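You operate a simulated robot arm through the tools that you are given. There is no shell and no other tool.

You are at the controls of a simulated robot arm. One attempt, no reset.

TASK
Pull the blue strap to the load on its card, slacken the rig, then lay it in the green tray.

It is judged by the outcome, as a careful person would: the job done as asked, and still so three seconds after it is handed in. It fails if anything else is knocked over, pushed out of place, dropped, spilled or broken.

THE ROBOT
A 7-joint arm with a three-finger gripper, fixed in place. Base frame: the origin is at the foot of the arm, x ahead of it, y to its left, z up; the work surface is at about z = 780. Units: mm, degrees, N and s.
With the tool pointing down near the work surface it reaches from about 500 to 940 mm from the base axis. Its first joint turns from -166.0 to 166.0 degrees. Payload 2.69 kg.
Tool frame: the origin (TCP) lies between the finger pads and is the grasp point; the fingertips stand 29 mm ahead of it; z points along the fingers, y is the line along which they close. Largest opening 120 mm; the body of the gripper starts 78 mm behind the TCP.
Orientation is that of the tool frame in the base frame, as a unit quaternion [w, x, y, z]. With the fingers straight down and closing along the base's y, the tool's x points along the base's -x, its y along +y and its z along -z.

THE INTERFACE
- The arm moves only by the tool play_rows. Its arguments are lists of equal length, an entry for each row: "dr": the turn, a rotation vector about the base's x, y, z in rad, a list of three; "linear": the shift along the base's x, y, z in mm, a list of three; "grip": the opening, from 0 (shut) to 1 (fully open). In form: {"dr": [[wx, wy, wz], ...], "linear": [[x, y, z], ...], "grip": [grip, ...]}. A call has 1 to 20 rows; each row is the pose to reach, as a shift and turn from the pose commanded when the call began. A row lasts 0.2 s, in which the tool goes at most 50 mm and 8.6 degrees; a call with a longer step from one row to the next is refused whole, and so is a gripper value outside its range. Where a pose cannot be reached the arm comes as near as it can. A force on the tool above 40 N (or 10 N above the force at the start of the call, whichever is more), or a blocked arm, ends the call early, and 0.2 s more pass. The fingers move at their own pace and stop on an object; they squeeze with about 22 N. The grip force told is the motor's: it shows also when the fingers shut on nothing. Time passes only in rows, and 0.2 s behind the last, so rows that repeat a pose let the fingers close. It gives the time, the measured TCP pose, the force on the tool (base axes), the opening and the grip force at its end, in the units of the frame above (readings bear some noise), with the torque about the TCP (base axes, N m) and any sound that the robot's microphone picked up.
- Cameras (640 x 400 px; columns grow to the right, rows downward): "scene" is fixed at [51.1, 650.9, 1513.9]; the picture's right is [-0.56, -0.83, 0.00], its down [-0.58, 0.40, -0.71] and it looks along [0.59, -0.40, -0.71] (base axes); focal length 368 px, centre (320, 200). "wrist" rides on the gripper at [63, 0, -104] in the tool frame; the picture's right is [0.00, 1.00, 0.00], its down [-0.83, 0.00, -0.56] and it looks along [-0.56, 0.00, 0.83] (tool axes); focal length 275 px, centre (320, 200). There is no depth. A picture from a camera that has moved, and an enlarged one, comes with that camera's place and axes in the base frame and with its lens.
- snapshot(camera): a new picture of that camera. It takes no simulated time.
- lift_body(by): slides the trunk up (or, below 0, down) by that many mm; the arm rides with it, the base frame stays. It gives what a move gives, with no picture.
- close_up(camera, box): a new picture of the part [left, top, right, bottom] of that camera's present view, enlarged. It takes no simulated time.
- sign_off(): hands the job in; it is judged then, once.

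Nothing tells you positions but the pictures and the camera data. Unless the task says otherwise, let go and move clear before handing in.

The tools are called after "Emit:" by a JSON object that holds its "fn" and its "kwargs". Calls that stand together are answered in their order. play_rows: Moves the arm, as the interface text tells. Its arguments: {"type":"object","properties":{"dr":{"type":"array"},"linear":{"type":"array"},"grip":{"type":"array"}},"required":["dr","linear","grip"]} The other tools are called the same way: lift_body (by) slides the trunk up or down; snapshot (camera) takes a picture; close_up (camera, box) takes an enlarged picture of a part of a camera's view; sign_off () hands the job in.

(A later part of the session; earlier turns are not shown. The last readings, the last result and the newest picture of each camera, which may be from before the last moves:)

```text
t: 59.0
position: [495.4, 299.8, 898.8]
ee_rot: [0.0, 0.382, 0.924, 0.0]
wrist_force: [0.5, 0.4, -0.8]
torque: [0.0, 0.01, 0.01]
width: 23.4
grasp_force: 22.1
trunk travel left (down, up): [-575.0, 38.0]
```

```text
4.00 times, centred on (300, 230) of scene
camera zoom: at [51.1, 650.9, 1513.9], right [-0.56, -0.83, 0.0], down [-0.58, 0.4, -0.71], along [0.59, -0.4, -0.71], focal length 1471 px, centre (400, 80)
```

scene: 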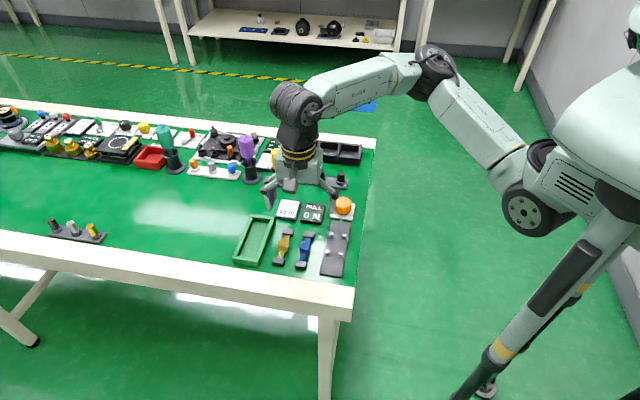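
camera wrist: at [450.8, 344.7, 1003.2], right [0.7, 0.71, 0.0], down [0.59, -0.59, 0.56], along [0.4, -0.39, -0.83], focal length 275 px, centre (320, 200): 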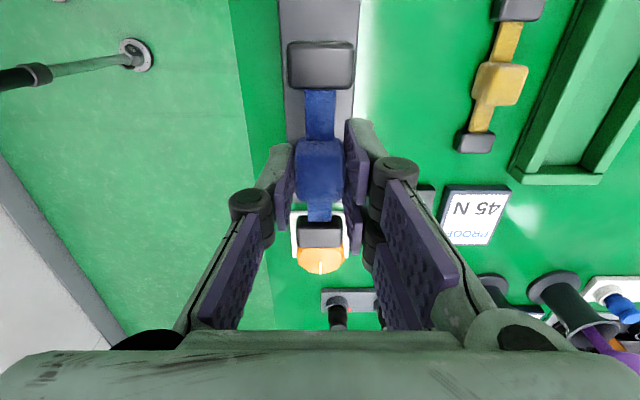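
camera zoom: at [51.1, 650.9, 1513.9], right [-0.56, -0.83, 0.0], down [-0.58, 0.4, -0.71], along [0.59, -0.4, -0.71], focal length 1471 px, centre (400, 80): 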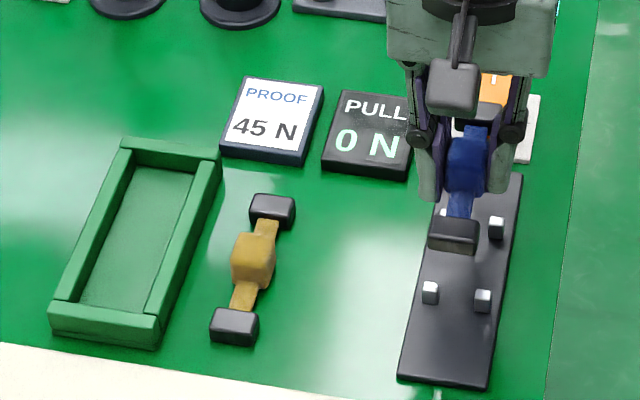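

The strap is out of the rig and held firmly. Moving over the tray at height.

Emit:
{"fn": "play_rows", "kwargs": {"dr": [[0, 0, 0], [0, 0, 0], [0, 0, 0], [0, 0, 0], [0, 0, 0], [0, 0, 0], [0, 0, 0], [0, 0, 0], [0, 0, 0], [0, 0, 0]], "linear": [[12, 15, 5], [30, 37, 5], [48, 59, 5], [66, 81, 5], [84, 103, 5], [102, 125, 5], [120, 147, 5], [130.5, 160, 5], [130.5, 160, 5], [130.5, 160, 5]], "grip": [0, 0, 0, 0, 0, 0, 0, 0, 0, 0]}}

Emit:
{"fn": "snapshot", "kwargs": {"camera": "wrist"}}

Emit:
{"fn": "close_up", "kwargs": {"camera": "wrist", "box": [200, 0, 440, 240]}}

Emit:
{"fn": "close_up", "kwargs": {"camera": "scene", "box": [210, 170, 350, 280]}}

```text
t: 61.2
position: [625.0, 459.7, 900.9]
ee_rot: [0.0, 0.382, 0.924, 0.0]
wrist_force: [-0.2, 0.4, -0.2]
torque: [0.01, -0.01, 0.0]
width: 23.0
grasp_force: 22.2
trunk travel left (down, up): [-575.0, 38.0]
```

```text
taken
camera wrist: at [580.5, 503.4, 1005.6], right [0.7, 0.71, 0.0], down [0.59, -0.58, 0.56], along [0.4, -0.39, -0.83], focal length 275 px, centre (320, 200)
```

wrist: 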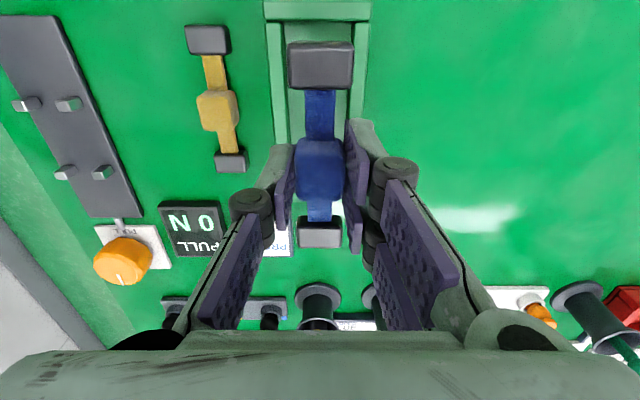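

```text
1.67 times, centred on (320, 120) of wrist
camera zoom: at [580.5, 503.4, 1005.6], right [0.7, 0.71, 0.0], down [0.59, -0.58, 0.56], along [0.4, -0.39, -0.83], focal length 459 px, centre (320, 333)
```

zoom: 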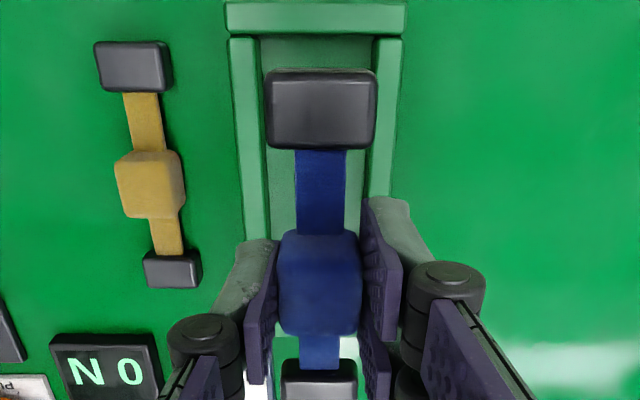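

```text
3.64 times, centred on (280, 225) of scene
camera zoom: at [51.1, 650.9, 1513.9], right [-0.56, -0.83, 0.0], down [-0.58, 0.4, -0.71], along [0.59, -0.4, -0.71], focal length 1338 px, centre (466, 109)
```

zoom: 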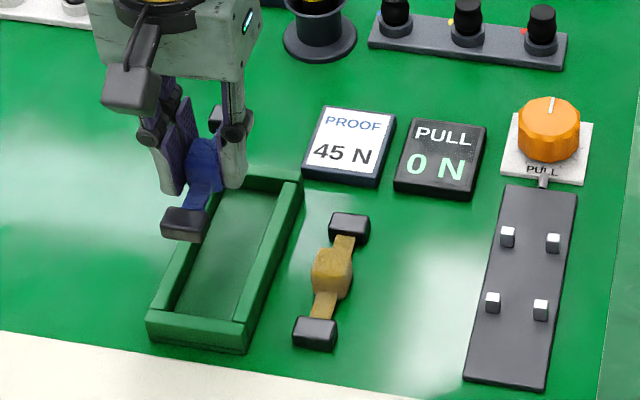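

Over the tray I measure an inner width of about 45 mm. The fingers across the block span about 43 mm, which is too tight to open inside. I should regrip along the strap's length, so I'll look at heights on the identical yellow strap and the tray.

Emit:
{"fn": "close_up", "kwargs": {"camera": "scene", "box": [266, 222, 306, 272]}}

Emit:
{"fn": "close_up", "kwargs": {"camera": "scene", "box": [225, 210, 285, 270]}}

Emit:
{"fn": "close_up", "kwargs": {"camera": "wrist", "box": [170, 10, 270, 180]}}

```text
8.00 times, centred on (286, 247) of scene
camera zoom: at [51.1, 650.9, 1513.9], right [-0.56, -0.83, 0.0], down [-0.58, 0.4, -0.71], along [0.59, -0.4, -0.71], focal length 2943 px, centre (592, -176)
```

zoom: 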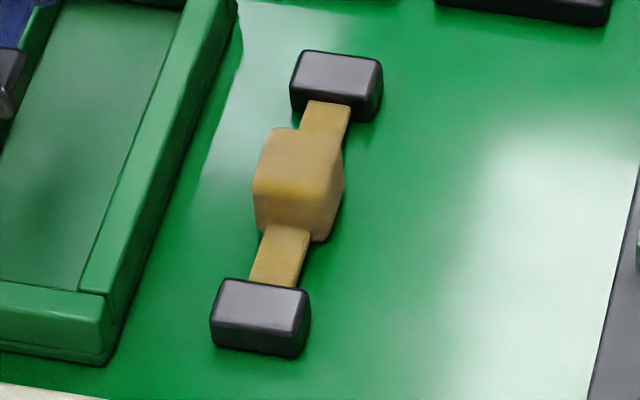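

```text
6.67 times, centred on (255, 240) of scene
camera zoom: at [51.1, 650.9, 1513.9], right [-0.56, -0.83, 0.0], down [-0.58, 0.4, -0.71], along [0.59, -0.4, -0.71], focal length 2452 px, centre (753, -67)
```

zoom: 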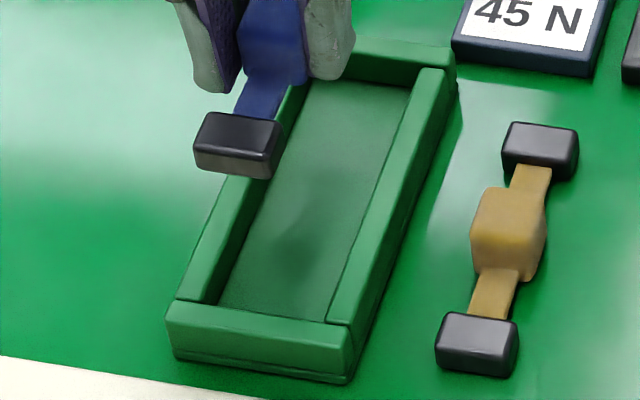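

```text
2.35 times, centred on (220, 95) of wrist
camera zoom: at [580.5, 503.4, 1005.6], right [0.7, 0.71, 0.0], down [0.59, -0.58, 0.56], along [0.4, -0.39, -0.83], focal length 648 px, centre (555, 447)
```

zoom: 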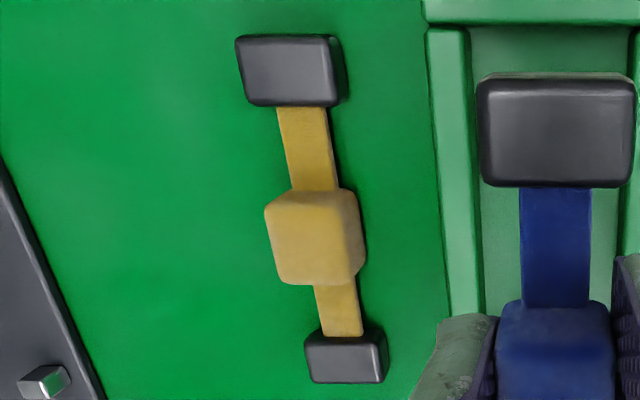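

The tray rim is about 22 mm high, so I can't open the fingers inside it with this grip. I'll set the strap back down at its original free spot, then regrip it along its length with the tool turned 90°, where there's ample finger room.

Emit:
{"fn": "play_rows", "kwargs": {"dr": [[0, 0, 0], [0, 0, 0], [0, 0, 0], [0, 0, 0], [0, 0, 0], [0, 0, 0], [0, 0, 0], [0, 0, 0], [0, 0, 0], [0, 0, 0], [0, 0, 0]], "linear": [[-15, -15, 0], [-35, -34, 0], [-55, -53, 0], [-75, -72, 0], [-95, -92, 0], [-95, -92, 0], [-95, -92, -20], [-95, -92, -40], [-95, -92, -60], [-95, -92, -73], [-95, -92, -73]], "grip": [0, 0, 0, 0, 0, 0, 0, 0, 0, 0, 0]}}

Emit:
{"fn": "snapshot", "kwargs": {"camera": "wrist"}}

Emit:
{"fn": "close_up", "kwargs": {"camera": "scene", "box": [230, 190, 370, 290]}}

```text
t: 63.6
position: [529.5, 366.3, 829.2]
ee_rot: [0.0, 0.383, 0.924, 0.0]
wrist_force: [-0.8, 0.6, -0.9]
torque: [-0.01, -0.01, -0.01]
width: 23.7
grasp_force: 21.9
trunk travel left (down, up): [-575.0, 38.0]
```

```text
taken
camera wrist: at [485.4, 411.5, 933.3], right [0.7, 0.71, 0.0], down [0.59, -0.59, 0.56], along [0.4, -0.39, -0.83], focal length 275 px, centre (320, 200)
```

wrist: 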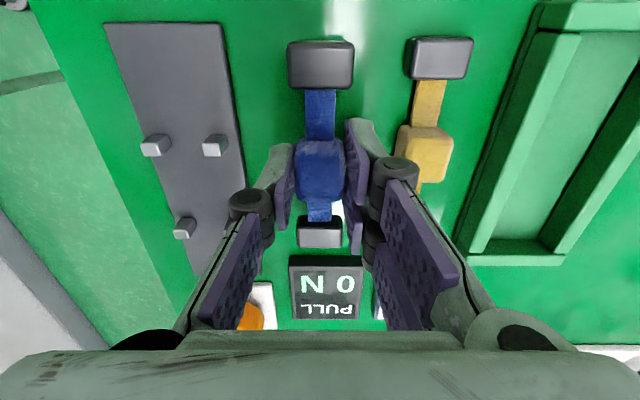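

```text
4.00 times, centred on (300, 240) of scene
camera zoom: at [51.1, 650.9, 1513.9], right [-0.56, -0.83, 0.0], down [-0.58, 0.4, -0.71], along [0.59, -0.4, -0.71], focal length 1471 px, centre (400, 40)
```

zoom: 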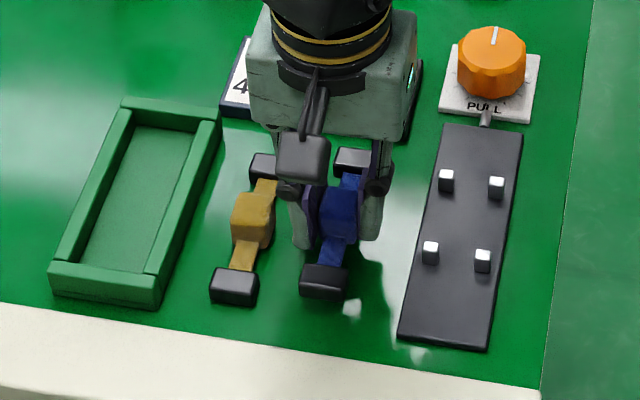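

I'm above the original spot, well clear of the yellow strap. Lowering to near the table.

Emit:
{"fn": "play_rows", "kwargs": {"dr": [[0, 0, 0], [0, 0, 0], [0, 0, 0], [0, 0, 0], [0, 0, 0]], "linear": [[0, 0, -5], [0, 0, -10], [0, 0, -13], [0, 0, -14.5], [0, 0, -14.5]], "grip": [0, 0, 0, 0, 0]}}

Emit:
{"fn": "play_rows", "kwargs": {"dr": [[0, 0, 0], [0, 0, 0]], "linear": [[0, 0, -1], [0, 0, -1]], "grip": [0, 0]}}

Emit:
{"fn": "play_rows", "kwargs": {"dr": [[0, 0, 0], [0, 0, 0]], "linear": [[0, 0, -0.7], [0, 0, -0.7]], "grip": [0, 0]}}

```text
t: 64.8
position: [529.7, 368.0, 814.8]
ee_rot: [0.0, 0.383, 0.924, 0.0]
wrist_force: [0.4, -0.5, -0.3]
torque: [0.0, 0.02, -0.01]
width: 23.3
grasp_force: 21.9
trunk travel left (down, up): [-575.0, 38.0]
```

```text
t: 65.4
position: [530.9, 368.3, 813.8]
ee_rot: [0.0, 0.383, 0.924, 0.0]
wrist_force: [1.1, -0.9, -0.7]
torque: [0.0, -0.03, 0.0]
width: 23.4
grasp_force: 21.6
trunk travel left (down, up): [-575.0, 38.0]
```

```text
t: 66.0
position: [531.0, 367.3, 812.9]
ee_rot: [0.0, 0.382, 0.924, 0.0]
wrist_force: [-0.3, -0.7, -0.2]
torque: [-0.01, -0.01, -0.02]
width: 23.2
grasp_force: 22.0
trunk travel left (down, up): [-575.0, 38.0]
```

No contact yet. I'll keep going in small steps until the table is felt.

Emit:
{"fn": "play_rows", "kwargs": {"dr": [[0, 0, 0], [0, 0, 0]], "linear": [[0, 0, -0.7], [0, 0, -0.7]], "grip": [0, 0]}}

Emit:
{"fn": "play_rows", "kwargs": {"dr": [[0, 0, 0], [0, 0, 0]], "linear": [[0, 0, -0.5], [0, 0, -0.5]], "grip": [0, 0]}}

Emit:
{"fn": "close_up", "kwargs": {"camera": "scene", "box": [270, 220, 340, 280]}}

```text
t: 66.6
position: [531.8, 367.0, 811.9]
ee_rot: [0.001, 0.383, 0.924, -0.001]
wrist_force: [0.8, 0.0, 0.4]
torque: [0.01, -0.02, -0.03]
width: 23.0
grasp_force: 21.9
trunk travel left (down, up): [-575.0, 38.0]
```

```text
t: 67.2
position: [532.2, 366.6, 811.4]
ee_rot: [0.0, 0.383, 0.924, 0.0]
wrist_force: [-0.7, -0.9, 1.1]
torque: [0.01, 0.04, 0.02]
width: 23.3
grasp_force: 22.2
trunk travel left (down, up): [-575.0, 38.0]
```

```text
6.67 times, centred on (305, 250) of scene
camera zoom: at [51.1, 650.9, 1513.9], right [-0.56, -0.83, 0.0], down [-0.58, 0.4, -0.71], along [0.59, -0.4, -0.71], focal length 2452 px, centre (420, -133)
```

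zoom: 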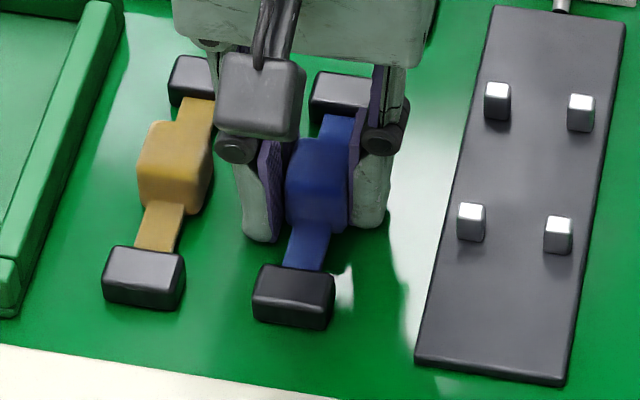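

Emit:
{"fn": "play_rows", "kwargs": {"dr": [[0, 0, 0], [0, 0, 0]], "linear": [[0, 0, -0.5], [0, 0, -0.5]], "grip": [0, 0]}}

```text
t: 67.8
position: [531.7, 368.0, 812.0]
ee_rot: [0.001, 0.383, 0.924, 0.001]
wrist_force: [-2.5, -3.4, 8.5]
torque: [-0.08, 0.04, -0.02]
width: 23.2
grasp_force: 21.6
trunk travel left (down, up): [-575.0, 38.0]
```

Table contact felt at 8.5 N. I'll ease off, open, rise clear, and turn the tool 90° about the vertical.

Emit:
{"fn": "play_rows", "kwargs": {"dr": [[0, 0, 0], [0, 0, 0], [0, 0, 0], [0, 0, 0], [0, 0, 0], [0, 0, 0], [0, 0, 0], [0, 0, 0]], "linear": [[0, 0, 0.5], [0, 0, 1], [0, 0, 1], [0, 0, 1], [0, 0, 10], [0, 0, 30], [0, 0, 60], [0, 0, 80]], "grip": [0, 0.2, 0.38, 0.38, 0.38, 0.38, 0.38, 0.38]}}

Emit:
{"fn": "play_rows", "kwargs": {"dr": [[0, 0, -0.131], [0, 0, -0.262], [0, 0, -0.393], [0, 0, -0.524], [0, 0, -0.654], [0, 0, -0.785], [0, 0, -0.916], [0, 0, -1.047], [0, 0, -1.178], [0, 0, -1.309], [0, 0, -1.44], [0, 0, -1.5708], [0, 0, -1.5708], [0, 0, -1.5708]], "linear": [[0, 0, 0], [0, 0, 0], [0, 0, 0], [0, 0, 0], [0, 0, 0], [0, 0, 0], [0, 0, 0], [0, 0, 0], [0, 0, 0], [0, 0, 0], [0, 0, 0], [0, 0, 0], [0, 0, 0], [0, 0, 0]], "grip": [0.42, 0.42, 0.42, 0.42, 0.42, 0.42, 0.42, 0.42, 0.42, 0.42, 0.42, 0.42, 0.42, 0.42]}}

Emit:
{"fn": "snapshot", "kwargs": {"camera": "wrist"}}

Emit:
{"fn": "close_up", "kwargs": {"camera": "wrist", "box": [220, 40, 420, 220]}}

Emit:
{"fn": "close_up", "kwargs": {"camera": "scene", "box": [230, 190, 370, 290]}}

```text
t: 69.6
position: [532.0, 365.8, 891.9]
ee_rot: [0.0, 0.383, 0.924, -0.001]
wrist_force: [-0.2, -0.8, -0.3]
torque: [0.0, 0.0, 0.01]
width: 45.9
grasp_force: 0.1
trunk travel left (down, up): [-575.0, 38.0]
```

```text
t: 72.6
position: [529.9, 368.0, 890.9]
ee_rot: [0.0, 0.924, 0.382, 0.0]
wrist_force: [0.2, -0.6, -0.2]
torque: [0.01, 0.02, 0.0]
width: 50.4
grasp_force: 0.1
trunk travel left (down, up): [-575.0, 38.0]
```

```text
taken
camera wrist: at [574.8, 412.2, 995.3], right [0.71, -0.7, 0.0], down [-0.59, -0.59, 0.56], along [-0.39, -0.39, -0.83], focal length 275 px, centre (320, 200)
```

wrist: 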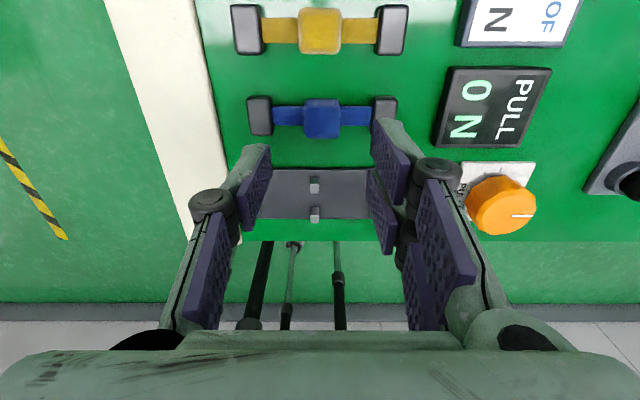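

```text
2.22 times, centred on (320, 130) of wrist
camera zoom: at [574.8, 412.2, 995.3], right [0.71, -0.7, 0.0], down [-0.59, -0.59, 0.56], along [-0.39, -0.39, -0.83], focal length 612 px, centre (320, 356)
```

zoom: 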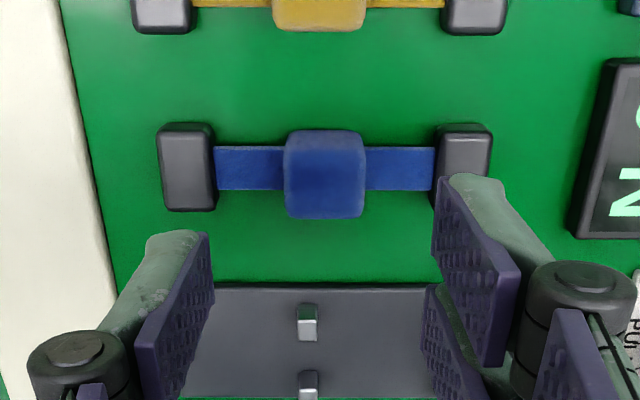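

```text
4.00 times, centred on (300, 240) of scene
camera zoom: at [51.1, 650.9, 1513.9], right [-0.56, -0.83, 0.0], down [-0.58, 0.4, -0.71], along [0.59, -0.4, -0.71], focal length 1471 px, centre (400, 40)
```

zoom: 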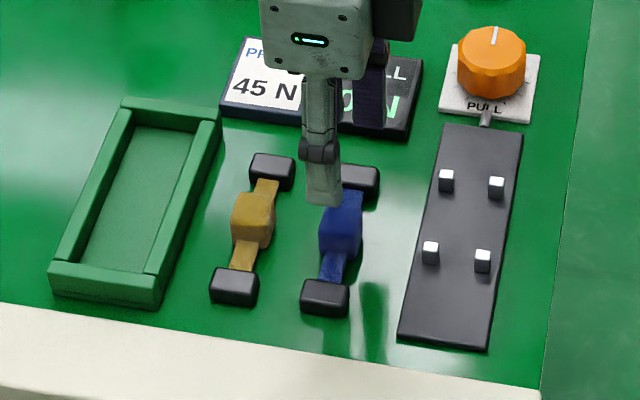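

The tool is now square to the strap, with the block 1.8 mm along +s from centre. I'll correct that, narrow to about 40 mm so the fingers pass between the block and the heads, and descend.

Emit:
{"fn": "play_rows", "kwargs": {"dr": [[0, 0, 0], [0, 0, 0], [0, 0, 0], [0, 0, 0], [0, 0, 0], [0, 0, 0]], "linear": [[1.3, -1.3, -5], [1.3, -1.3, -15], [1.3, -1.3, -30], [1.3, -1.3, -42], [1.3, -1.3, -50], [1.3, -1.3, -50]], "grip": [0.33, 0.33, 0.33, 0.33, 0.33, 0.33]}}

Emit:
{"fn": "snapshot", "kwargs": {"camera": "wrist"}}

Emit:
{"fn": "close_up", "kwargs": {"camera": "wrist", "box": [220, 60, 420, 260]}}

Emit:
{"fn": "close_up", "kwargs": {"camera": "scene", "box": [270, 210, 340, 280]}}

```text
t: 74.0
position: [531.8, 365.9, 841.6]
ee_rot: [0.0, 0.924, 0.383, 0.0]
wrist_force: [-0.3, -0.3, -0.4]
torque: [0.0, -0.03, 0.0]
width: 39.5
grasp_force: 0.1
trunk travel left (down, up): [-575.0, 38.0]
```

```text
taken
camera wrist: at [576.4, 410.5, 945.9], right [0.71, -0.7, 0.0], down [-0.58, -0.59, 0.56], along [-0.39, -0.4, -0.83], focal length 275 px, centre (320, 200)
```

wrist: 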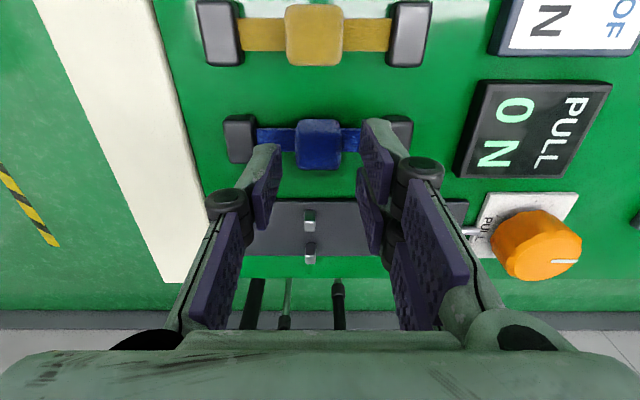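

```text
2.00 times, centred on (320, 160) of wrist
camera zoom: at [576.4, 410.5, 945.9], right [0.71, -0.7, 0.0], down [-0.58, -0.59, 0.56], along [-0.39, -0.4, -0.83], focal length 551 px, centre (320, 280)
```

zoom: 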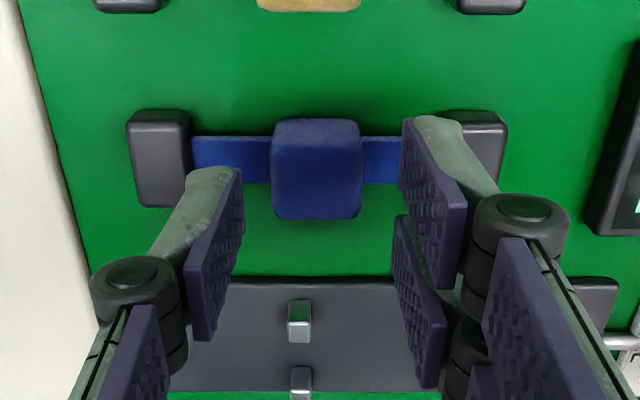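

```text
5.71 times, centred on (305, 245) of scene
camera zoom: at [51.1, 650.9, 1513.9], right [-0.56, -0.83, 0.0], down [-0.58, 0.4, -0.71], along [0.59, -0.4, -0.71], focal length 2102 px, centre (406, -57)
```

zoom: 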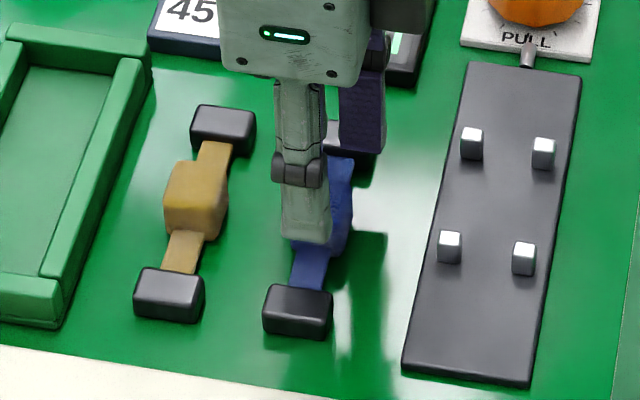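

The fingers are centred within about 1 mm. I'll narrow the opening a little more to give equal margin to the block and the heads, nudge it, and descend further.

Emit:
{"fn": "play_rows", "kwargs": {"dr": [[0, 0, 0], [0, 0, 0], [0, 0, 0], [0, 0, 0]], "linear": [[-0.6, 0.6, 0], [-0.6, 0.6, -5], [-0.6, 0.6, -10], [-0.6, 0.6, -10]], "grip": [0.29, 0.29, 0.29, 0.29]}}

Emit:
{"fn": "close_up", "kwargs": {"camera": "wrist", "box": [220, 80, 420, 260]}}

Emit:
{"fn": "close_up", "kwargs": {"camera": "scene", "box": [280, 220, 330, 270]}}

```text
t: 75.0
position: [532.7, 368.0, 830.9]
ee_rot: [0.001, 0.924, 0.383, -0.001]
wrist_force: [-0.3, 0.3, -0.2]
torque: [-0.01, -0.03, 0.02]
width: 34.7
grasp_force: 0.1
trunk travel left (down, up): [-575.0, 38.0]
```

```text
2.22 times, centred on (320, 170) of wrist
camera zoom: at [575.8, 411.8, 935.6], right [0.71, -0.7, 0.0], down [-0.58, -0.59, 0.56], along [-0.39, -0.4, -0.83], focal length 612 px, centre (320, 267)
```

zoom: 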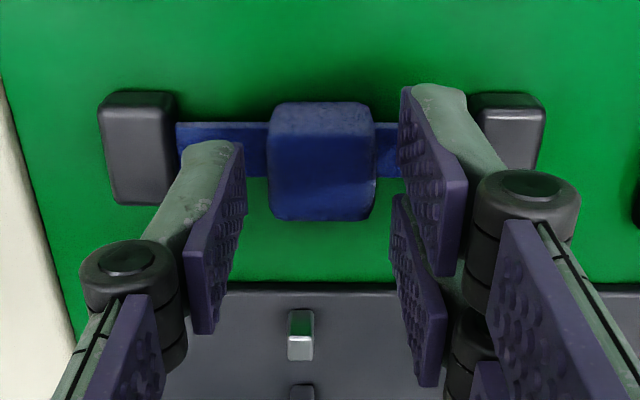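

```text
8.00 times, centred on (305, 245) of scene
camera zoom: at [51.1, 650.9, 1513.9], right [-0.56, -0.83, 0.0], down [-0.58, 0.4, -0.71], along [0.59, -0.4, -0.71], focal length 2943 px, centre (440, -160)
```

zoom: 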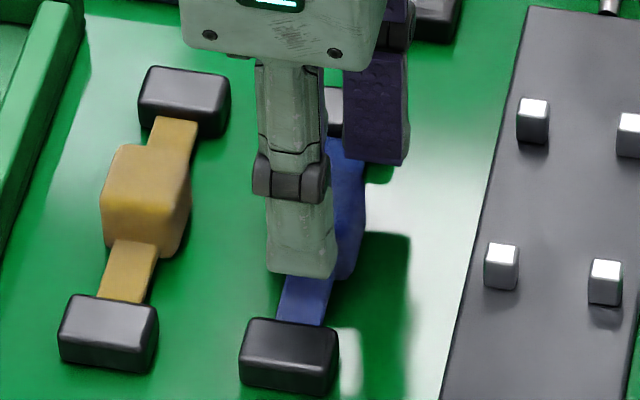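

The block sits evenly between the fingers. The hand looks wide on one side, so I'll grip fairly high on the block with tips at about 793, which keeps them near the tray's rim when laying the strap. Lowering and closing.

Emit:
{"fn": "play_rows", "kwargs": {"dr": [[0, 0, 0], [0, 0, 0], [0, 0, 0], [0, 0, 0]], "linear": [[0, 0, -4], [0, 0, -7], [0, 0, -9.5], [0, 0, -9.5]], "grip": [0.29, 0.29, 0.29, 0.29]}}

Emit:
{"fn": "close_up", "kwargs": {"camera": "wrist", "box": [220, 80, 420, 260]}}

Emit:
{"fn": "close_up", "kwargs": {"camera": "scene", "box": [280, 220, 330, 270]}}

```text
t: 76.0
position: [532.7, 366.5, 821.1]
ee_rot: [0.0, 0.924, 0.382, 0.0]
wrist_force: [-0.4, -0.3, 0.4]
torque: [-0.02, 0.0, -0.01]
width: 34.8
grasp_force: 0.2
trunk travel left (down, up): [-575.0, 38.0]
```

```text
2.22 times, centred on (320, 170) of wrist
camera zoom: at [575.9, 411.0, 926.1], right [0.71, -0.7, 0.0], down [-0.58, -0.59, 0.56], along [-0.39, -0.4, -0.83], focal length 612 px, centre (320, 267)
```

zoom: 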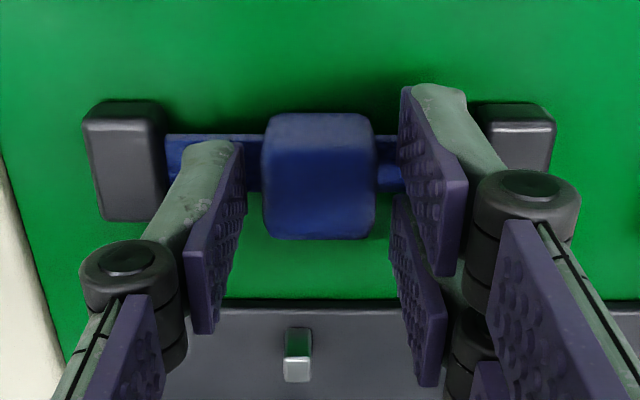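

```text
8.00 times, centred on (305, 245) of scene
camera zoom: at [51.1, 650.9, 1513.9], right [-0.56, -0.83, 0.0], down [-0.58, 0.4, -0.71], along [0.59, -0.4, -0.71], focal length 2943 px, centre (440, -160)
```

zoom: 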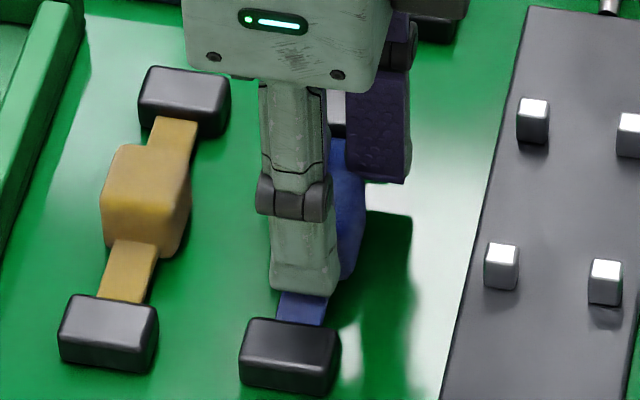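

Emit:
{"fn": "play_rows", "kwargs": {"dr": [[0, 0, 0], [0, 0, 0], [0, 0, 0], [0, 0, 0], [0, 0, 0]], "linear": [[0, 0, 0], [0, 0, 0], [0, 0, 0], [0, 0, 0], [0, 0, 0]], "grip": [0.2, 0.1, 0.0, 0.0, 0.0]}}

Emit:
{"fn": "close_up", "kwargs": {"camera": "wrist", "box": [220, 80, 420, 260]}}

```text
t: 77.2
position: [531.0, 365.6, 821.9]
ee_rot: [0.001, 0.924, 0.383, 0.0]
wrist_force: [0.7, 0.3, 0.6]
torque: [-0.03, 0.04, -0.03]
width: 25.3
grasp_force: 22.1
trunk travel left (down, up): [-575.0, 38.0]
```

```text
2.22 times, centred on (320, 170) of wrist
camera zoom: at [576.0, 411.0, 926.2], right [0.71, -0.7, 0.0], down [-0.58, -0.59, 0.56], along [-0.39, -0.4, -0.83], focal length 612 px, centre (320, 267)
```

zoom: 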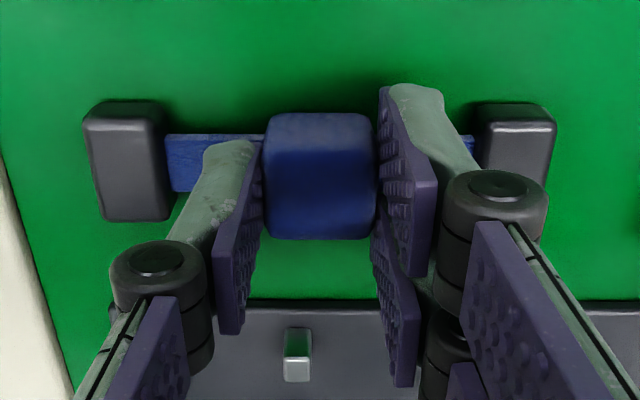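

Gripped at 25.3 mm along the strap. Lifting and checking that it hangs level.

Emit:
{"fn": "play_rows", "kwargs": {"dr": [[0, 0, 0], [0, 0, 0], [0, 0, 0], [0, 0, 0], [0, 0, 0], [0, 0, 0], [0, 0, 0]], "linear": [[0, 0, 5], [0, 0, 12], [0, 0, 22], [0, 0, 36], [0, 0, 55], [0, 0, 75], [0, 0, 75]], "grip": [0, 0, 0, 0, 0, 0, 0]}}

Emit:
{"fn": "snapshot", "kwargs": {"camera": "wrist"}}

Emit:
{"fn": "close_up", "kwargs": {"camera": "scene", "box": [230, 190, 370, 290]}}

```text
t: 78.8
position: [531.7, 368.1, 897.1]
ee_rot: [0.0, 0.924, 0.382, -0.001]
wrist_force: [0.4, 0.5, -0.9]
torque: [0.01, -0.01, -0.02]
width: 25.2
grasp_force: 21.9
trunk travel left (down, up): [-575.0, 38.0]
```

```text
taken
camera wrist: at [576.2, 412.3, 1000.9], right [0.71, -0.7, 0.0], down [-0.59, -0.59, 0.56], along [-0.39, -0.4, -0.83], focal length 275 px, centre (320, 200)
```

wrist: 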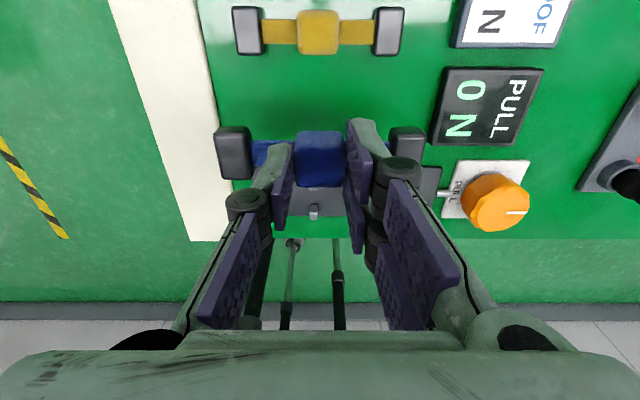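

```text
4.00 times, centred on (300, 240) of scene
camera zoom: at [51.1, 650.9, 1513.9], right [-0.56, -0.83, 0.0], down [-0.58, 0.4, -0.71], along [0.59, -0.4, -0.71], focal length 1471 px, centre (400, 40)
```

zoom: 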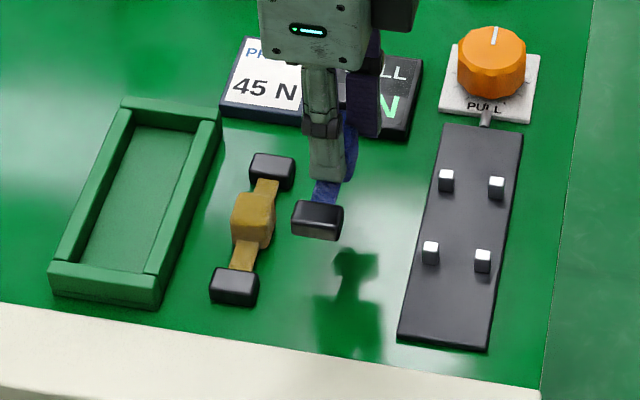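

The strap hangs level. I'll carry it over the tray and measure the alignment there.

Emit:
{"fn": "play_rows", "kwargs": {"dr": [[0, 0, 0], [0, 0, 0], [0, 0, 0], [0, 0, 0], [0, 0, 0], [0, 0, 0], [0, 0, 0]], "linear": [[12, 12, 0], [32, 31, 0], [52, 50, 0], [72, 70, 0], [92.6, 89.8, 0], [92.6, 89.8, 0], [92.6, 89.8, 0]], "grip": [0, 0, 0, 0, 0, 0, 0]}}

Emit:
{"fn": "snapshot", "kwargs": {"camera": "wrist"}}

Emit:
{"fn": "close_up", "kwargs": {"camera": "wrist", "box": [180, 70, 460, 245]}}

Emit:
{"fn": "close_up", "kwargs": {"camera": "scene", "box": [210, 180, 330, 280]}}

```text
t: 80.4
position: [623.7, 456.4, 896.6]
ee_rot: [0.0, 0.924, 0.382, 0.0]
wrist_force: [-0.4, 0.0, -0.5]
torque: [-0.02, 0.01, -0.04]
width: 25.2
grasp_force: 22.3
trunk travel left (down, up): [-575.0, 38.0]
```

```text
taken
camera wrist: at [668.2, 500.9, 1001.2], right [0.71, -0.7, 0.0], down [-0.58, -0.59, 0.56], along [-0.39, -0.4, -0.83], focal length 275 px, centre (320, 200)
```

wrist: 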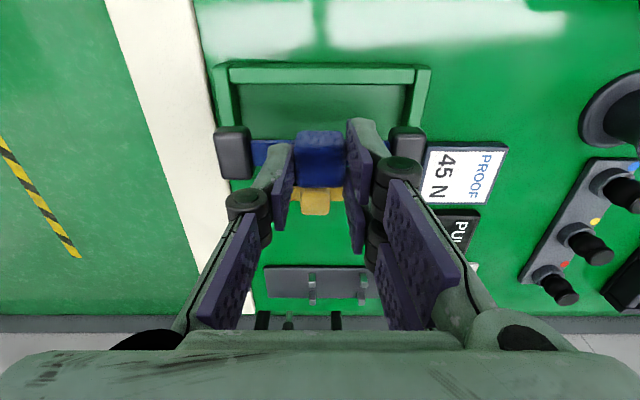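

```text
2.29 times, centred on (320, 158) of wrist
camera zoom: at [668.2, 500.9, 1001.2], right [0.71, -0.7, 0.0], down [-0.58, -0.59, 0.56], along [-0.39, -0.4, -0.83], focal length 629 px, centre (320, 297)
```

zoom: 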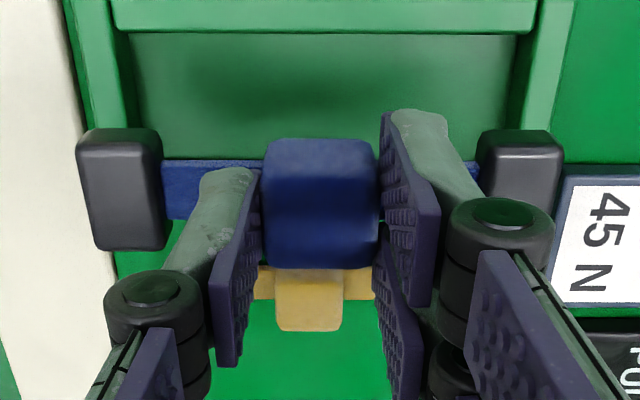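

```text
4.00 times, centred on (270, 230) of scene
camera zoom: at [51.1, 650.9, 1513.9], right [-0.56, -0.83, 0.0], down [-0.58, 0.4, -0.71], along [0.59, -0.4, -0.71], focal length 1471 px, centre (520, 80)
```

zoom: 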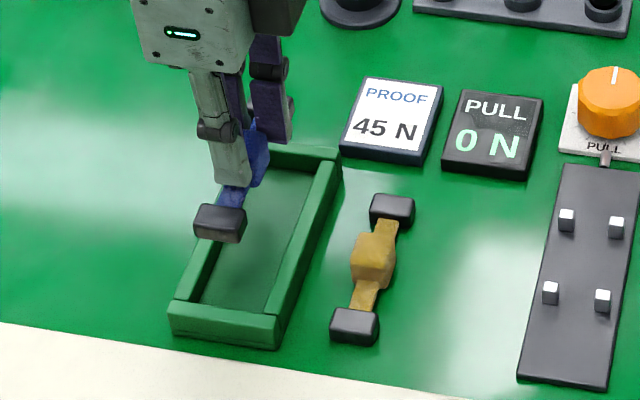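

The tray's inside centre is at about s = 119.7, p = 765, with inner dimensions of about 125 × 44 mm. I'll shift by the small correction and lower to just above the rim for a last look.

Emit:
{"fn": "play_rows", "kwargs": {"dr": [[0, 0, 0], [0, 0, 0], [0, 0, 0], [0, 0, 0], [0, 0, 0]], "linear": [[1.9, 0, -10], [1.9, 0, -22], [1.9, 0, -34], [1.9, 0, -44], [1.9, 0, -44]], "grip": [0, 0, 0, 0, 0]}}

Emit:
{"fn": "close_up", "kwargs": {"camera": "wrist", "box": [160, 50, 480, 250]}}

Emit:
{"fn": "close_up", "kwargs": {"camera": "scene", "box": [220, 200, 300, 270]}}

```text
t: 81.6
position: [624.3, 456.3, 854.2]
ee_rot: [0.001, 0.924, 0.382, 0.0]
wrist_force: [-0.3, -0.2, 0.0]
torque: [0.02, 0.03, -0.01]
width: 25.4
grasp_force: 22.6
trunk travel left (down, up): [-575.0, 38.0]
```

```text
2.00 times, centred on (320, 150) of wrist
camera zoom: at [670.2, 500.9, 958.1], right [0.71, -0.7, 0.0], down [-0.59, -0.59, 0.56], along [-0.39, -0.4, -0.83], focal length 551 px, centre (320, 300)
```

zoom: 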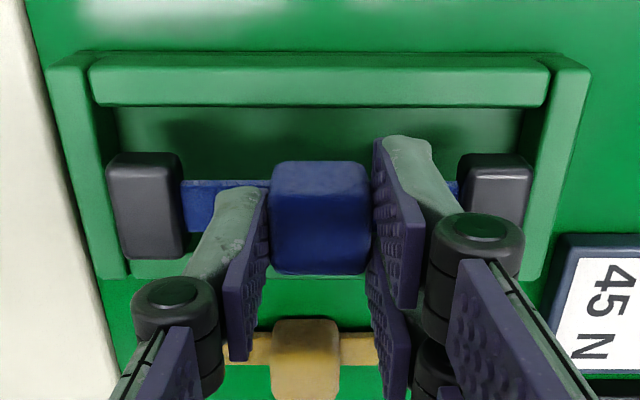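

```text
5.71 times, centred on (260, 235) of scene
camera zoom: at [51.1, 650.9, 1513.9], right [-0.56, -0.83, 0.0], down [-0.58, 0.4, -0.71], along [0.59, -0.4, -0.71], focal length 2102 px, centre (663, 0)
```

zoom: 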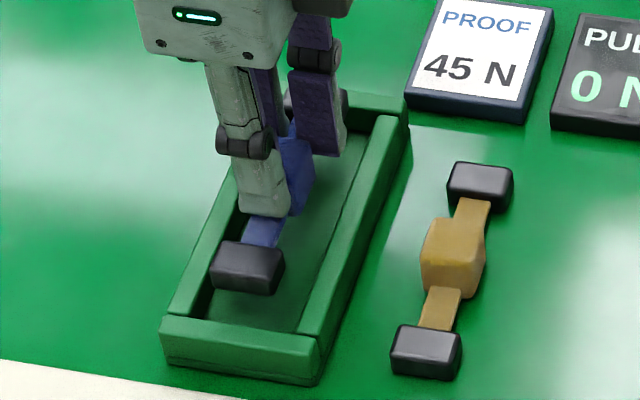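

The strap lies inside the tray's outline with even margins at both ends and sides. I'll lower gently in stages and watch the force.

Emit:
{"fn": "play_rows", "kwargs": {"dr": [[0, 0, 0], [0, 0, 0], [0, 0, 0], [0, 0, 0], [0, 0, 0], [0, 0, 0]], "linear": [[-0.2, -0.2, -5], [-0.2, -0.2, -10], [-0.2, -0.2, -15], [-0.2, -0.2, -19], [-0.2, -0.2, -22], [-0.2, -0.2, -22]], "grip": [0, 0, 0, 0, 0, 0]}}

Emit:
{"fn": "close_up", "kwargs": {"camera": "wrist", "box": [160, 50, 480, 250]}}

Emit:
{"fn": "close_up", "kwargs": {"camera": "scene", "box": [220, 200, 300, 270]}}

```text
t: 83.0
position: [625.5, 455.2, 832.2]
ee_rot: [0.0, 0.924, 0.383, 0.001]
wrist_force: [-0.2, 0.9, 4.7]
torque: [0.0, -0.1, 0.0]
width: 25.3
grasp_force: 22.1
trunk travel left (down, up): [-575.0, 38.0]
```

```text
2.00 times, centred on (320, 150) of wrist
camera zoom: at [670.2, 501.5, 936.6], right [0.71, -0.7, 0.0], down [-0.59, -0.59, 0.55], along [-0.39, -0.39, -0.83], focal length 551 px, centre (320, 300)
```

zoom: 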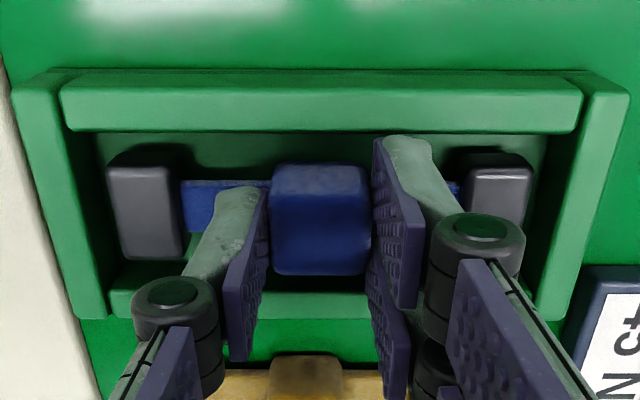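

```text
5.71 times, centred on (260, 235) of scene
camera zoom: at [51.1, 650.9, 1513.9], right [-0.56, -0.83, 0.0], down [-0.58, 0.4, -0.71], along [0.59, -0.4, -0.71], focal length 2102 px, centre (663, 0)
```

zoom: 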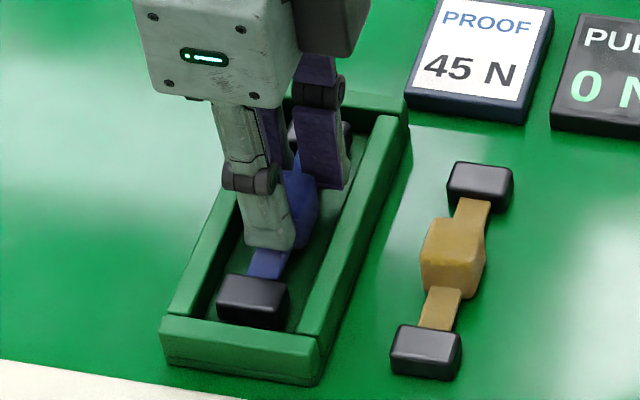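

Contact is starting at 4.7 N. I'll look closely to tell whether it's the strap on the tray floor.

Emit:
{"fn": "close_up", "kwargs": {"camera": "scene", "box": [235, 220, 285, 270]}}

Emit:
{"fn": "close_up", "kwargs": {"camera": "wrist", "box": [200, 100, 280, 200]}}

Emit:
{"fn": "close_up", "kwargs": {"camera": "wrist", "box": [330, 90, 450, 190]}}

```text
8.00 times, centred on (260, 245) of scene
camera zoom: at [51.1, 650.9, 1513.9], right [-0.56, -0.83, 0.0], down [-0.58, 0.4, -0.71], along [0.59, -0.4, -0.71], focal length 2943 px, centre (800, -160)
```

zoom: 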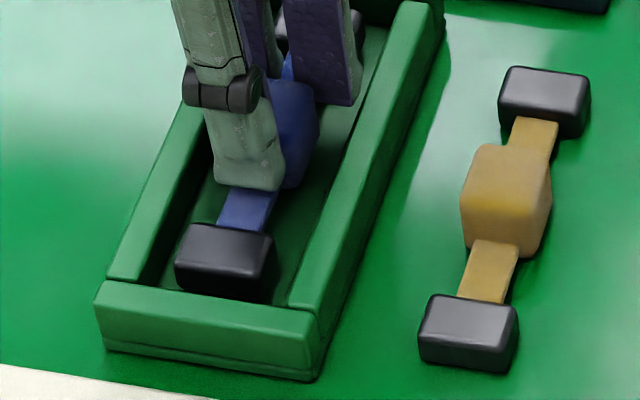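

```text
4.00 times, centred on (240, 150) of wrist
camera zoom: at [670.2, 501.5, 936.6], right [0.71, -0.7, 0.0], down [-0.59, -0.59, 0.55], along [-0.39, -0.39, -0.83], focal length 1101 px, centre (640, 400)
```

zoom: 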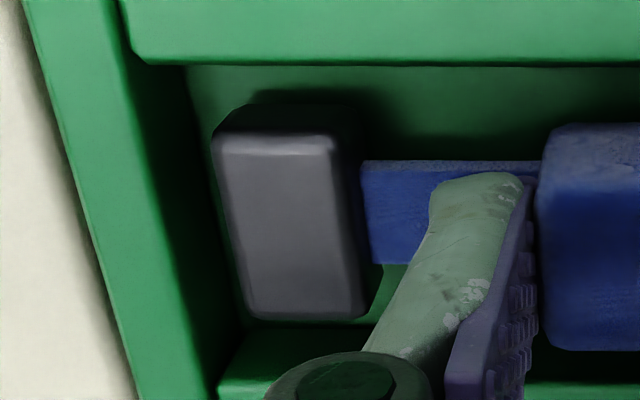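

```text
4.00 times, centred on (390, 140) of wrist
camera zoom: at [670.2, 501.5, 936.6], right [0.71, -0.7, 0.0], down [-0.59, -0.59, 0.55], along [-0.39, -0.39, -0.83], focal length 1101 px, centre (40, 440)
```

zoom: 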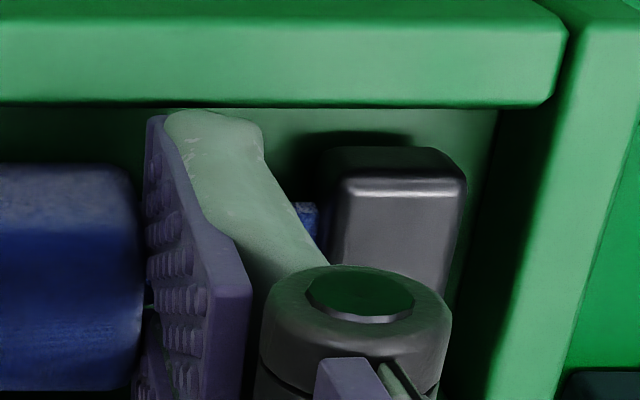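

The heads look close to the floor and well inside the walls. I'll take one small step down to see whether the force rises.

Emit:
{"fn": "play_rows", "kwargs": {"dr": [[0, 0, 0], [0, 0, 0]], "linear": [[0, 0, -0.5], [0, 0, -0.5]], "grip": [0, 0]}}

```text
t: 83.6
position: [625.9, 456.7, 832.0]
ee_rot: [0.0, 0.924, 0.382, 0.001]
wrist_force: [2.9, 3.4, 7.4]
torque: [0.1, -0.25, 0.11]
width: 25.4
grasp_force: 21.7
trunk travel left (down, up): [-575.0, 38.0]
```

The force and torque place the contact at the wide finger's tip on the tray's +p wall rim, not at the strap. The tray hasn't moved. I'll back up 1 mm, shift 0.9 mm away from that wall, and retry gently.

Emit:
{"fn": "play_rows", "kwargs": {"dr": [[0, 0, 0], [0, 0, 0], [0, 0, 0]], "linear": [[0, 0, 1.5], [-0.65, -0.65, 1.5], [-0.65, -0.65, 1.5]], "grip": [0, 0, 0]}}

Emit:
{"fn": "play_rows", "kwargs": {"dr": [[0, 0, 0], [0, 0, 0], [0, 0, 0]], "linear": [[0, 0, -0.8], [0, 0, -1.6], [0, 0, -1.6]], "grip": [0, 0, 0]}}

Emit:
{"fn": "close_up", "kwargs": {"camera": "scene", "box": [220, 200, 300, 270]}}

```text
t: 84.4
position: [626.1, 455.8, 831.9]
ee_rot: [0.001, 0.924, 0.383, 0.0]
wrist_force: [6.3, 2.2, -3.5]
torque: [0.18, -0.16, 0.16]
width: 25.4
grasp_force: 21.9
trunk travel left (down, up): [-575.0, 38.0]
```

```text
t: 85.2
position: [625.3, 455.5, 829.5]
ee_rot: [0.0, 0.924, 0.383, 0.0]
wrist_force: [5.8, 4.6, 4.0]
torque: [0.02, -0.11, 0.06]
width: 25.3
grasp_force: 22.3
trunk travel left (down, up): [-575.0, 38.0]
```

```text
5.71 times, centred on (260, 235) of scene
camera zoom: at [51.1, 650.9, 1513.9], right [-0.56, -0.83, 0.0], down [-0.58, 0.4, -0.71], along [0.59, -0.4, -0.71], focal length 2102 px, centre (663, 0)
```

zoom: 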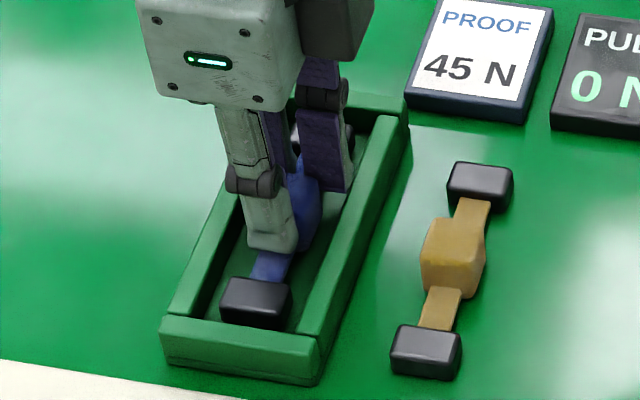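

Now the side force points toward +p, meaning the other tip is touching the opposite wall. I'll shift back toward the middle and read the force.

Emit:
{"fn": "play_rows", "kwargs": {"dr": [[0, 0, 0], [0, 0, 0]], "linear": [[0.5, 0.5, 0], [0.5, 0.5, 0]], "grip": [0, 0]}}

Emit:
{"fn": "close_up", "kwargs": {"camera": "wrist", "box": [160, 50, 480, 250]}}

```text
t: 85.8
position: [626.2, 455.4, 829.5]
ee_rot: [0.0, 0.924, 0.383, 0.0]
wrist_force: [1.7, 2.2, 1.2]
torque: [0.02, -0.07, 0.01]
width: 25.2
grasp_force: 22.1
trunk travel left (down, up): [-575.0, 38.0]
```

```text
2.00 times, centred on (320, 150) of wrist
camera zoom: at [669.6, 500.9, 933.8], right [0.71, -0.7, 0.0], down [-0.58, -0.59, 0.56], along [-0.39, -0.4, -0.83], focal length 551 px, centre (320, 300)
```

zoom: 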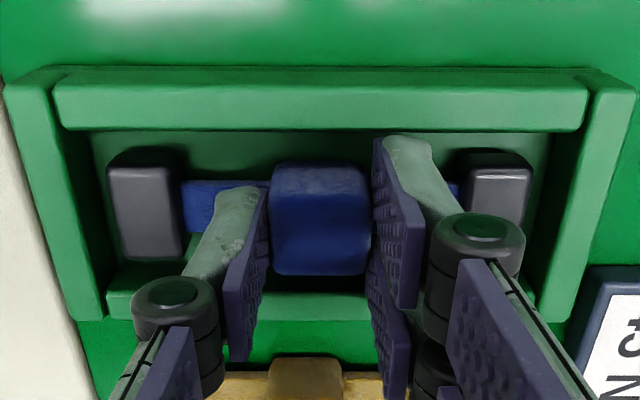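

The forces nearly vanished, so the fingers now sit freely between the walls. I'll shift a touch more and lower in 1 mm steps.

Emit:
{"fn": "play_rows", "kwargs": {"dr": [[0, 0, 0], [0, 0, 0], [0, 0, 0]], "linear": [[0.25, 0.25, 0], [0.25, 0.25, -1], [0.25, 0.25, -1]], "grip": [0, 0, 0]}}

Emit:
{"fn": "play_rows", "kwargs": {"dr": [[0, 0, 0], [0, 0, 0]], "linear": [[0, 0, -1], [0, 0, -1]], "grip": [0, 0]}}

```text
t: 86.6
position: [625.1, 455.6, 828.9]
ee_rot: [0.0, 0.924, 0.382, 0.0]
wrist_force: [0.4, 0.1, 0.3]
torque: [-0.02, 0.02, -0.03]
width: 25.5
grasp_force: 21.6
trunk travel left (down, up): [-575.0, 38.0]
```

```text
t: 87.2
position: [625.4, 458.1, 828.2]
ee_rot: [0.0, 0.924, 0.383, 0.001]
wrist_force: [0.0, -0.7, -1.6]
torque: [0.01, -0.02, 0.01]
width: 25.4
grasp_force: 21.9
trunk travel left (down, up): [-575.0, 38.0]
```

No contact now. I'll keep lowering gently until the strap touches the tray floor.

Emit:
{"fn": "play_rows", "kwargs": {"dr": [[0, 0, 0], [0, 0, 0]], "linear": [[0, 0, -1], [0, 0, -1]], "grip": [0, 0]}}

Emit:
{"fn": "play_rows", "kwargs": {"dr": [[0, 0, 0], [0, 0, 0]], "linear": [[0, 0, -0.8], [0, 0, -0.8]], "grip": [0, 0]}}

Emit:
{"fn": "close_up", "kwargs": {"camera": "scene", "box": [220, 200, 300, 270]}}

```text
t: 87.8
position: [624.5, 456.6, 827.9]
ee_rot: [0.001, 0.924, 0.383, 0.0]
wrist_force: [1.3, -0.3, 2.0]
torque: [-0.11, -0.1, 0.04]
width: 25.3
grasp_force: 22.1
trunk travel left (down, up): [-575.0, 38.0]
```

```text
t: 88.4
position: [624.8, 457.3, 827.7]
ee_rot: [0.0, 0.924, 0.383, 0.001]
wrist_force: [1.4, 0.0, 8.9]
torque: [-0.08, 0.0, 0.0]
width: 25.4
grasp_force: 22.0
trunk travel left (down, up): [-575.0, 38.0]
```

```text
5.71 times, centred on (260, 235) of scene
camera zoom: at [51.1, 650.9, 1513.9], right [-0.56, -0.83, 0.0], down [-0.58, 0.4, -0.71], along [0.59, -0.4, -0.71], focal length 2102 px, centre (663, 0)
```

zoom: 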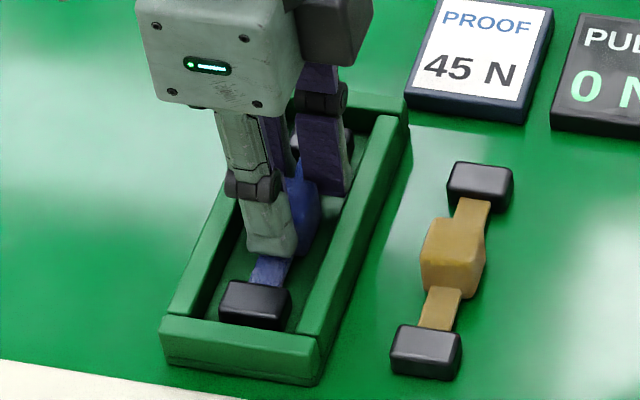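

The strap is resting on the tray floor: the force is purely vertical at 8.9 N. I'll ease off slightly, open just enough to free the block, and rise straight up.

Emit:
{"fn": "play_rows", "kwargs": {"dr": [[0, 0, 0], [0, 0, 0], [0, 0, 0], [0, 0, 0], [0, 0, 0]], "linear": [[0, 0, 0.6], [0, 0, 0.8], [0, 0, 0.8], [0, 0, 0.8], [0, 0, 0.8]], "grip": [0, 0.2, 0.29, 0.29, 0.29]}}

Emit:
{"fn": "close_up", "kwargs": {"camera": "wrist", "box": [160, 50, 480, 250]}}

```text
t: 89.6
position: [625.7, 456.0, 827.6]
ee_rot: [-0.001, 0.924, 0.383, 0.0]
wrist_force: [0.4, -0.7, -0.6]
torque: [0.02, -0.02, 0.01]
width: 34.8
grasp_force: 0.0
trunk travel left (down, up): [-575.0, 38.0]
```

```text
2.00 times, centred on (320, 150) of wrist
camera zoom: at [670.4, 500.8, 931.4], right [0.71, -0.7, 0.0], down [-0.58, -0.59, 0.56], along [-0.39, -0.4, -0.83], focal length 551 px, centre (320, 300)
```

zoom: 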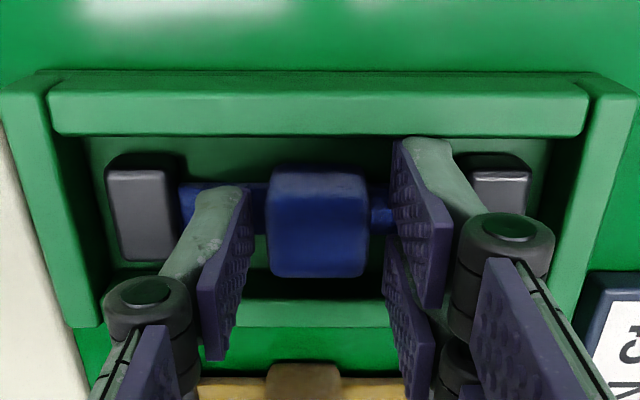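

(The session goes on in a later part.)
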